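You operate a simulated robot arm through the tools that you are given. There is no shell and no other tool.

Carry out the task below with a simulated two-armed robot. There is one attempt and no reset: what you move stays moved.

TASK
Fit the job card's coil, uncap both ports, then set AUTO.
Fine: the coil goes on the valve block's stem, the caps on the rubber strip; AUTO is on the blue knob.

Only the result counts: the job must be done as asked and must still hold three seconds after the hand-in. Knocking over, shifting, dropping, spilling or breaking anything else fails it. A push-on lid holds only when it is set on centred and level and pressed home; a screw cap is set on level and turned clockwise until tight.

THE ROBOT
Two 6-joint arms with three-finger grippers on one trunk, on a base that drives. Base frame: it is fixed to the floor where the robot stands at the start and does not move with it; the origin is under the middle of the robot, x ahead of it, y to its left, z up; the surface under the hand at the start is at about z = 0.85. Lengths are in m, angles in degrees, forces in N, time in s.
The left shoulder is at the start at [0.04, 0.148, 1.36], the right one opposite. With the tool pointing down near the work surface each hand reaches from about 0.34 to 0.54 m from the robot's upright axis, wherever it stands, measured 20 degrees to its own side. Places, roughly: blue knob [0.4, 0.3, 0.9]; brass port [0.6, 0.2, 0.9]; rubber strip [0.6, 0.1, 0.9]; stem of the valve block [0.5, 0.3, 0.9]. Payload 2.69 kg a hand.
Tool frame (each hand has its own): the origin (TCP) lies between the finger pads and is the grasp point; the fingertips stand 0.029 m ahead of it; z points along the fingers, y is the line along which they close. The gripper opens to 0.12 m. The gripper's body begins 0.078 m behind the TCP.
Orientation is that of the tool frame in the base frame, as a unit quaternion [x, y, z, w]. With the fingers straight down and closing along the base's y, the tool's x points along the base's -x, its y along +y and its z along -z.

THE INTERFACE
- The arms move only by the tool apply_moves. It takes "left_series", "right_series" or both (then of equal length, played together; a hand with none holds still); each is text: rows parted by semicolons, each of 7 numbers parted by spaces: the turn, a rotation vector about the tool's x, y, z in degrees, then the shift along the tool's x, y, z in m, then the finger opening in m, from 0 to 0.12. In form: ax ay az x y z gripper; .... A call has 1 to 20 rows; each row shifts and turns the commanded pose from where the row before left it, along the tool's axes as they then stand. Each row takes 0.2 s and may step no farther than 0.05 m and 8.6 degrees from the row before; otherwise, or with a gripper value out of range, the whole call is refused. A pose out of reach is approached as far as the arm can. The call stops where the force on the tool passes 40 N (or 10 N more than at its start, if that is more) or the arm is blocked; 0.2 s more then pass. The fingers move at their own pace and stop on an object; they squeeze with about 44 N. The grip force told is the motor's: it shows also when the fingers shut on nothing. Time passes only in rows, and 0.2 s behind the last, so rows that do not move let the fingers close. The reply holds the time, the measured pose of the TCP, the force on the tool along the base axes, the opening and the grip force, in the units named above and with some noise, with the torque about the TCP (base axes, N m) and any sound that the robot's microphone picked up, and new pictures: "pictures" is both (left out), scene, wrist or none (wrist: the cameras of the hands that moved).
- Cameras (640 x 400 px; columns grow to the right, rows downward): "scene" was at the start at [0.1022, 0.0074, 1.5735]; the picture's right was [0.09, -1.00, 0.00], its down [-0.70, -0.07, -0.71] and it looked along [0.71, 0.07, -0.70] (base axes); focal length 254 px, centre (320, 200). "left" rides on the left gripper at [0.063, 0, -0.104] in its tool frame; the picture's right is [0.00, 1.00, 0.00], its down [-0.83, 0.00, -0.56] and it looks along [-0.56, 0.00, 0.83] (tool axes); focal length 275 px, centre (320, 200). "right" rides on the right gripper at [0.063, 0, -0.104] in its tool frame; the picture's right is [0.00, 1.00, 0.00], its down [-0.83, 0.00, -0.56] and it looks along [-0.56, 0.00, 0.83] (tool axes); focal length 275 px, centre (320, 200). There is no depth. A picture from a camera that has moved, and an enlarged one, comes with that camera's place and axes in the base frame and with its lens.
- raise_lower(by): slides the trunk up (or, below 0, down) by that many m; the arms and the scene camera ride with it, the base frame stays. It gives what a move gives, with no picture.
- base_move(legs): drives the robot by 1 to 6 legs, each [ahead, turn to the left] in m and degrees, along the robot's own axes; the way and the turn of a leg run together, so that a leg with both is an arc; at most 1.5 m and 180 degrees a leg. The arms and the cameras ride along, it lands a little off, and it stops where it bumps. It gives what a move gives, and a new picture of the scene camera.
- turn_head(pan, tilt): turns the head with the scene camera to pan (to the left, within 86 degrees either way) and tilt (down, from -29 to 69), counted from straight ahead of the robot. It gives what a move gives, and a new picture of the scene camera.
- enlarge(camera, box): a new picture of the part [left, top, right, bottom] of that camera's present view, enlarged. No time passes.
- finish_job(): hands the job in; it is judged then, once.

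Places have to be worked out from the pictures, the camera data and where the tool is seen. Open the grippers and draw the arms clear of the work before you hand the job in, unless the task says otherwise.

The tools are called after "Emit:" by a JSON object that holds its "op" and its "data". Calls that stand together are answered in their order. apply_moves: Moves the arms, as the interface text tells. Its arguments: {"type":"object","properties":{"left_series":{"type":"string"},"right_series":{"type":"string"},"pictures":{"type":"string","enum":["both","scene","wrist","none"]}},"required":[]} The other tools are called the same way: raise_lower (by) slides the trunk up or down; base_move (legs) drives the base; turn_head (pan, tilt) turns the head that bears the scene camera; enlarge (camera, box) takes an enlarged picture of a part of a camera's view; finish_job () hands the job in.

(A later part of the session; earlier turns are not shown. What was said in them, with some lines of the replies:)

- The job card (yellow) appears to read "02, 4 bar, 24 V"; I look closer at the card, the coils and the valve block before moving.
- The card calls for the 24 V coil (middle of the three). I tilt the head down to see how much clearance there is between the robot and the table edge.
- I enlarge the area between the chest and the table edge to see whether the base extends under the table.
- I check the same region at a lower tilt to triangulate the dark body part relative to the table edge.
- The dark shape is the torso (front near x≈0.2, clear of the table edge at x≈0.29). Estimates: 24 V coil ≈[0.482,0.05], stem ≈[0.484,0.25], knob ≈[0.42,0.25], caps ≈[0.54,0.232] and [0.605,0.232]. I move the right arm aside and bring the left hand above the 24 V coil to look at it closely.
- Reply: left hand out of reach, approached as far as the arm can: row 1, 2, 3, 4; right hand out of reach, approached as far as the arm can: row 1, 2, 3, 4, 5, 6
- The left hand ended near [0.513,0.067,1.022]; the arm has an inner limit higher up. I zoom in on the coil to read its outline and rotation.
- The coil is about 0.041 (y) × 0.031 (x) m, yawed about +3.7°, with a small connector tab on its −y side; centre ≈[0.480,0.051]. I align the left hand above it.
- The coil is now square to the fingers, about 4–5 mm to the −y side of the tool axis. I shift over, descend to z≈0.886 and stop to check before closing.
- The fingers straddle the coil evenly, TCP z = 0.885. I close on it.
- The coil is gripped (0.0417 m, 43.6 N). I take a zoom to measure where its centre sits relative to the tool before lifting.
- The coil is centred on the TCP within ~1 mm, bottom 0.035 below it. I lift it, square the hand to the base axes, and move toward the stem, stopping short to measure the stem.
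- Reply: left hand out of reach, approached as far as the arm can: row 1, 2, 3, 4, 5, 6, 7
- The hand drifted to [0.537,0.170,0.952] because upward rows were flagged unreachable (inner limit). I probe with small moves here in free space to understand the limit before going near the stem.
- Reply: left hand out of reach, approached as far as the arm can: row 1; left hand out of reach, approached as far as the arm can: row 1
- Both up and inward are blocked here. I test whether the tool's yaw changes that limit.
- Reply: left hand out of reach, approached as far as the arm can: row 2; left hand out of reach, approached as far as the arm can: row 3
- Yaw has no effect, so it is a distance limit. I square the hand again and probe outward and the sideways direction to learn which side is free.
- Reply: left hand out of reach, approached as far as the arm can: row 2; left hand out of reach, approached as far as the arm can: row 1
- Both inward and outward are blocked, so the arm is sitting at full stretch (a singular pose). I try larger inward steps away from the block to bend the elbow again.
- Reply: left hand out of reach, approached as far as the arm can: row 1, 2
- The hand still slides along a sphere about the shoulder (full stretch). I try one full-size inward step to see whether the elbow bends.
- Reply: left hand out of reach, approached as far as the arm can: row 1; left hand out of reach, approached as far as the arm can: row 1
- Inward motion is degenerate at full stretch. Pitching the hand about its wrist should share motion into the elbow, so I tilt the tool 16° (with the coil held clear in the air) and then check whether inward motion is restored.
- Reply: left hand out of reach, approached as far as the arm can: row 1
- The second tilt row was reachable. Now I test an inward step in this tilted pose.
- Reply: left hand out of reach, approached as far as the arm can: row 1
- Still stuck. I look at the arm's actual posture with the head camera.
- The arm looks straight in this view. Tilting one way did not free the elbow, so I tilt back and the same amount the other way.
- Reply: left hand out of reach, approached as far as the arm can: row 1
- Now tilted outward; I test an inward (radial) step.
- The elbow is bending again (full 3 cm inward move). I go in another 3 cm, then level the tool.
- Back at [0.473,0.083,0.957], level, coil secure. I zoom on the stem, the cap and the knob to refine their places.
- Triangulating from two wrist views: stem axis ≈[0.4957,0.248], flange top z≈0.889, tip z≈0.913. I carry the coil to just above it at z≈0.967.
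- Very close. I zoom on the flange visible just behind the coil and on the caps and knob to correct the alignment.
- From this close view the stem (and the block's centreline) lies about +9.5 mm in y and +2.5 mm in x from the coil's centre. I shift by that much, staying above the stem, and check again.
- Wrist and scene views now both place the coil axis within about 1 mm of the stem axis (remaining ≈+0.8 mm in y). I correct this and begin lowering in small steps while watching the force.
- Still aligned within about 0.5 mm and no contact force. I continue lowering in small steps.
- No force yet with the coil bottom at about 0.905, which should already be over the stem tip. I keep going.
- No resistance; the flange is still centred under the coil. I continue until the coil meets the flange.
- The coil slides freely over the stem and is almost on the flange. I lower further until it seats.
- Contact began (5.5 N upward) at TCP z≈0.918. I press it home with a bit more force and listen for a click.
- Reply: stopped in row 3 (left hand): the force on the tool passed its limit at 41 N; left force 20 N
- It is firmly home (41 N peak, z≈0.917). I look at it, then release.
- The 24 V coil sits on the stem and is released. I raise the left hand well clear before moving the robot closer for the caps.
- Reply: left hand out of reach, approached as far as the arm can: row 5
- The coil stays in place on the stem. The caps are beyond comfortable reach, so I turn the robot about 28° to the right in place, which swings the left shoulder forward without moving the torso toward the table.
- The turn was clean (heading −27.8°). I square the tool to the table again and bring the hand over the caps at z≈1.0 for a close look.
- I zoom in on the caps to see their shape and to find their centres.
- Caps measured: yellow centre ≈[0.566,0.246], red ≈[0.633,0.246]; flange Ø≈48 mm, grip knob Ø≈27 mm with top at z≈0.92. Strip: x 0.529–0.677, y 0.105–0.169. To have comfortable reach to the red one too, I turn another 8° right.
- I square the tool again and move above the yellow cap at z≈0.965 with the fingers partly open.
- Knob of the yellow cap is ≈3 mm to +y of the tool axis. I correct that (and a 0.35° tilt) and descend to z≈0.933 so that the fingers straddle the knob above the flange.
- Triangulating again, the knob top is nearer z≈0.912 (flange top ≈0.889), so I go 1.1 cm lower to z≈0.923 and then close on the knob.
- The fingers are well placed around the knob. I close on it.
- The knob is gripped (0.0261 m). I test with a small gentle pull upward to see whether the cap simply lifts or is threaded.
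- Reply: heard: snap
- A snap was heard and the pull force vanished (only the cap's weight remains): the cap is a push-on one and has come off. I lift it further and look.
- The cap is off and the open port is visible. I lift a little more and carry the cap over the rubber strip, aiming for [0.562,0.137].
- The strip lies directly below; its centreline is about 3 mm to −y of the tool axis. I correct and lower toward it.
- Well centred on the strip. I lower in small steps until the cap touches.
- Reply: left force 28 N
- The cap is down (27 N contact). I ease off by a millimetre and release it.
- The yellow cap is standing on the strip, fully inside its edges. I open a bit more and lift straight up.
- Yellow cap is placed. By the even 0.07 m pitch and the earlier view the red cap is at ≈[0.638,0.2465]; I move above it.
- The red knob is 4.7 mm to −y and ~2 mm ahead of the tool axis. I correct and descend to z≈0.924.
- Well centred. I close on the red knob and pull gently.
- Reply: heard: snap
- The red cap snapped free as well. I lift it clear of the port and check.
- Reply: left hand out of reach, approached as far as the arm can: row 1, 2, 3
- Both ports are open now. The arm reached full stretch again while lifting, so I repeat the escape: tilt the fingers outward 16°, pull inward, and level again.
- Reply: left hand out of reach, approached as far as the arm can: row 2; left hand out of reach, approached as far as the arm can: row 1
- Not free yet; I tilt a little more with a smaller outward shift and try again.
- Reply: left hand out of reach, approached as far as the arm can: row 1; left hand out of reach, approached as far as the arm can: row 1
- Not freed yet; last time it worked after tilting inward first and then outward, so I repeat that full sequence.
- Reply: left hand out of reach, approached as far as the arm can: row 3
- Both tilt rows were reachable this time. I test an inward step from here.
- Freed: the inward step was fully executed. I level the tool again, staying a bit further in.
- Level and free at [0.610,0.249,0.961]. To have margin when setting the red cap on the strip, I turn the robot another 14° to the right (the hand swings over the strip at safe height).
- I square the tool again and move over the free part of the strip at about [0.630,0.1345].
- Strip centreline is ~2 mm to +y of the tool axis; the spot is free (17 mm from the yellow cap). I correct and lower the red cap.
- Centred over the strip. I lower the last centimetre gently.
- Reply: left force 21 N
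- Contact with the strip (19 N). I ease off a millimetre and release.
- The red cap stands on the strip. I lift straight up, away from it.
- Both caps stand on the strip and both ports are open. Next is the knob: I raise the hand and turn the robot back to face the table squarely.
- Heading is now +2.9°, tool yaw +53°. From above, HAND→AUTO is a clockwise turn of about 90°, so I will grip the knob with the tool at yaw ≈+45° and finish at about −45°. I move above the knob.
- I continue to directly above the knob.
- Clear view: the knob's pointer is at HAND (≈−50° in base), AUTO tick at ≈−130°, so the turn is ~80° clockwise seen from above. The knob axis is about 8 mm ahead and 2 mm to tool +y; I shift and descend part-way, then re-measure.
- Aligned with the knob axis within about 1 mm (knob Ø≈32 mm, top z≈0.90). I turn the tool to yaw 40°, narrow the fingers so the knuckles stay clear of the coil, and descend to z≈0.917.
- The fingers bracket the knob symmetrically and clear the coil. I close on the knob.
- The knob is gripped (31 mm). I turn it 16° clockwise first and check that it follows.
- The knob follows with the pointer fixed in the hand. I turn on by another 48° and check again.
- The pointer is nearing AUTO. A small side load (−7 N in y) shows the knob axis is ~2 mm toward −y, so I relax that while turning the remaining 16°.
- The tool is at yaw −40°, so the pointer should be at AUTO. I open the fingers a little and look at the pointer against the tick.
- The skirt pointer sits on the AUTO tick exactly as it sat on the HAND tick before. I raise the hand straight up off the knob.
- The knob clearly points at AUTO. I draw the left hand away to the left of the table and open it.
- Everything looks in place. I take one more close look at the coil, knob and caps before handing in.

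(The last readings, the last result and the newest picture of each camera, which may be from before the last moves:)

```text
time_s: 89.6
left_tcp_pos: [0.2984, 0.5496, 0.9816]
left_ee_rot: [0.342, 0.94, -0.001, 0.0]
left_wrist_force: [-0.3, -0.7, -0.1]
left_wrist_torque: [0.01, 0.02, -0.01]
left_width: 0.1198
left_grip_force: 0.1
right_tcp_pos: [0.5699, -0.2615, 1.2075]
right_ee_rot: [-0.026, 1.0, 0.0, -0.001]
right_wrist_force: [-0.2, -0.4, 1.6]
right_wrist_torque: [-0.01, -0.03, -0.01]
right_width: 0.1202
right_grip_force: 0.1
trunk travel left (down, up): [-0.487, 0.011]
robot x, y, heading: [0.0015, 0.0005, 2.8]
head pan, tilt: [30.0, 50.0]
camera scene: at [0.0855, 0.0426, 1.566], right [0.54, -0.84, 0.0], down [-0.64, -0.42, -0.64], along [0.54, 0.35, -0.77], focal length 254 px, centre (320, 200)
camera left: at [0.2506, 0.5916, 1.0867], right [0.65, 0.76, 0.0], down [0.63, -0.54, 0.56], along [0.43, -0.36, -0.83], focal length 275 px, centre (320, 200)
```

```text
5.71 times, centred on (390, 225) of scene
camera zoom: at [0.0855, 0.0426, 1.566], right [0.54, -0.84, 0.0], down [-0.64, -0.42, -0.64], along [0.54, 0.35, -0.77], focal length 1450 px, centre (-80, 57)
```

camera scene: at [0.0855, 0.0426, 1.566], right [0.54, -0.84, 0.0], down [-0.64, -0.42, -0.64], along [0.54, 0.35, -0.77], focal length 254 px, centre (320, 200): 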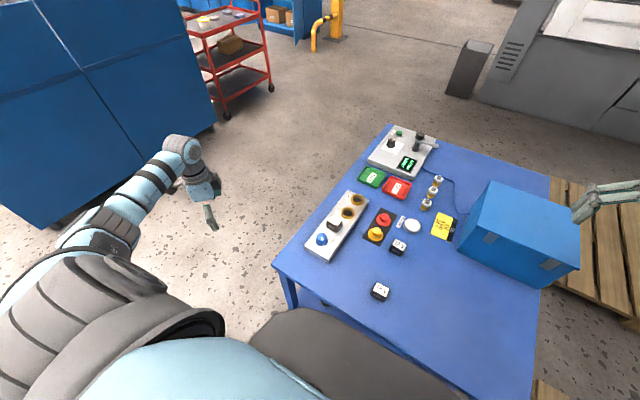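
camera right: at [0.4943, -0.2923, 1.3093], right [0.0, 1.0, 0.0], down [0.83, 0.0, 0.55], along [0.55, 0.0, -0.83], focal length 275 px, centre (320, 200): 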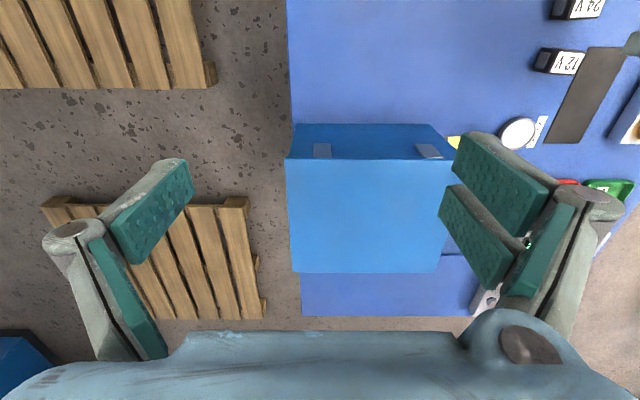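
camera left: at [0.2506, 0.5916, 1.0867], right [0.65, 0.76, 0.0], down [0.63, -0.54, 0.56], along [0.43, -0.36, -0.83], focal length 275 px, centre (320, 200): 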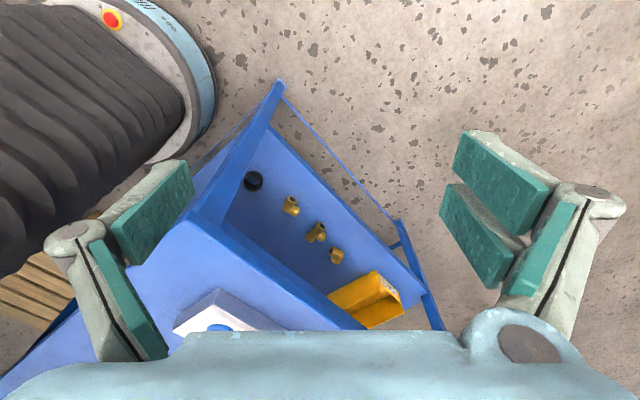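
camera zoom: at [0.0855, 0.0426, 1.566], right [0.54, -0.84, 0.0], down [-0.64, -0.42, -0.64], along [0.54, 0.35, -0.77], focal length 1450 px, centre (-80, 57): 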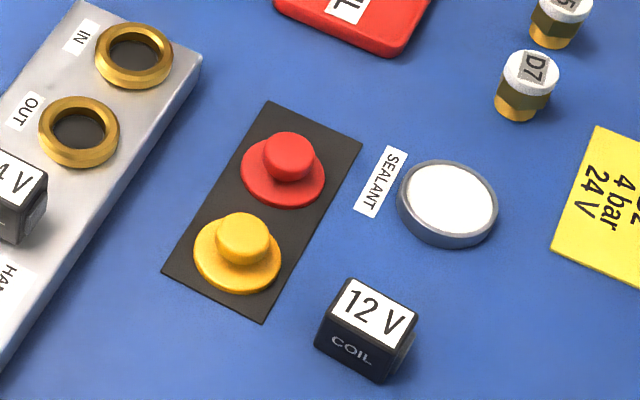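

The 24 V coil is seated level on the stem, both ports are open with their caps standing on the rubber strip, and the knob points at AUTO. Both hands are open and clear, so I hand the job in.

Emit:
{"op": "finish_job", "data": {}}

```text
The job is handed in.
```

The job is handed in. I haven't received the verdict, but everything looked right in the last close-up pictures.

- **Coil:** the job card asked for 24 V. That coil is on the valve block's stem, level, and was pressed down until the force reached 41 N. No click was heard, so I judged it seated by force and sight.
- **Caps:** both caps came off with a snap. The yellow OUT cap and the red IN cap are standing on the rubber strip, and both ports are open.
- **Knob:** I turned the blue knob last. Its pointer lines up with the AUTO mark just as it did with HAND at the start.

I turned the robot on the spot to reach the caps, then back to about its starting direction. The pictures and forces showed no sign of anything else being knocked or moved. The left hand is open, past the left edge of the table. The right hand is open too, at z about 1.21, above everything on the table.
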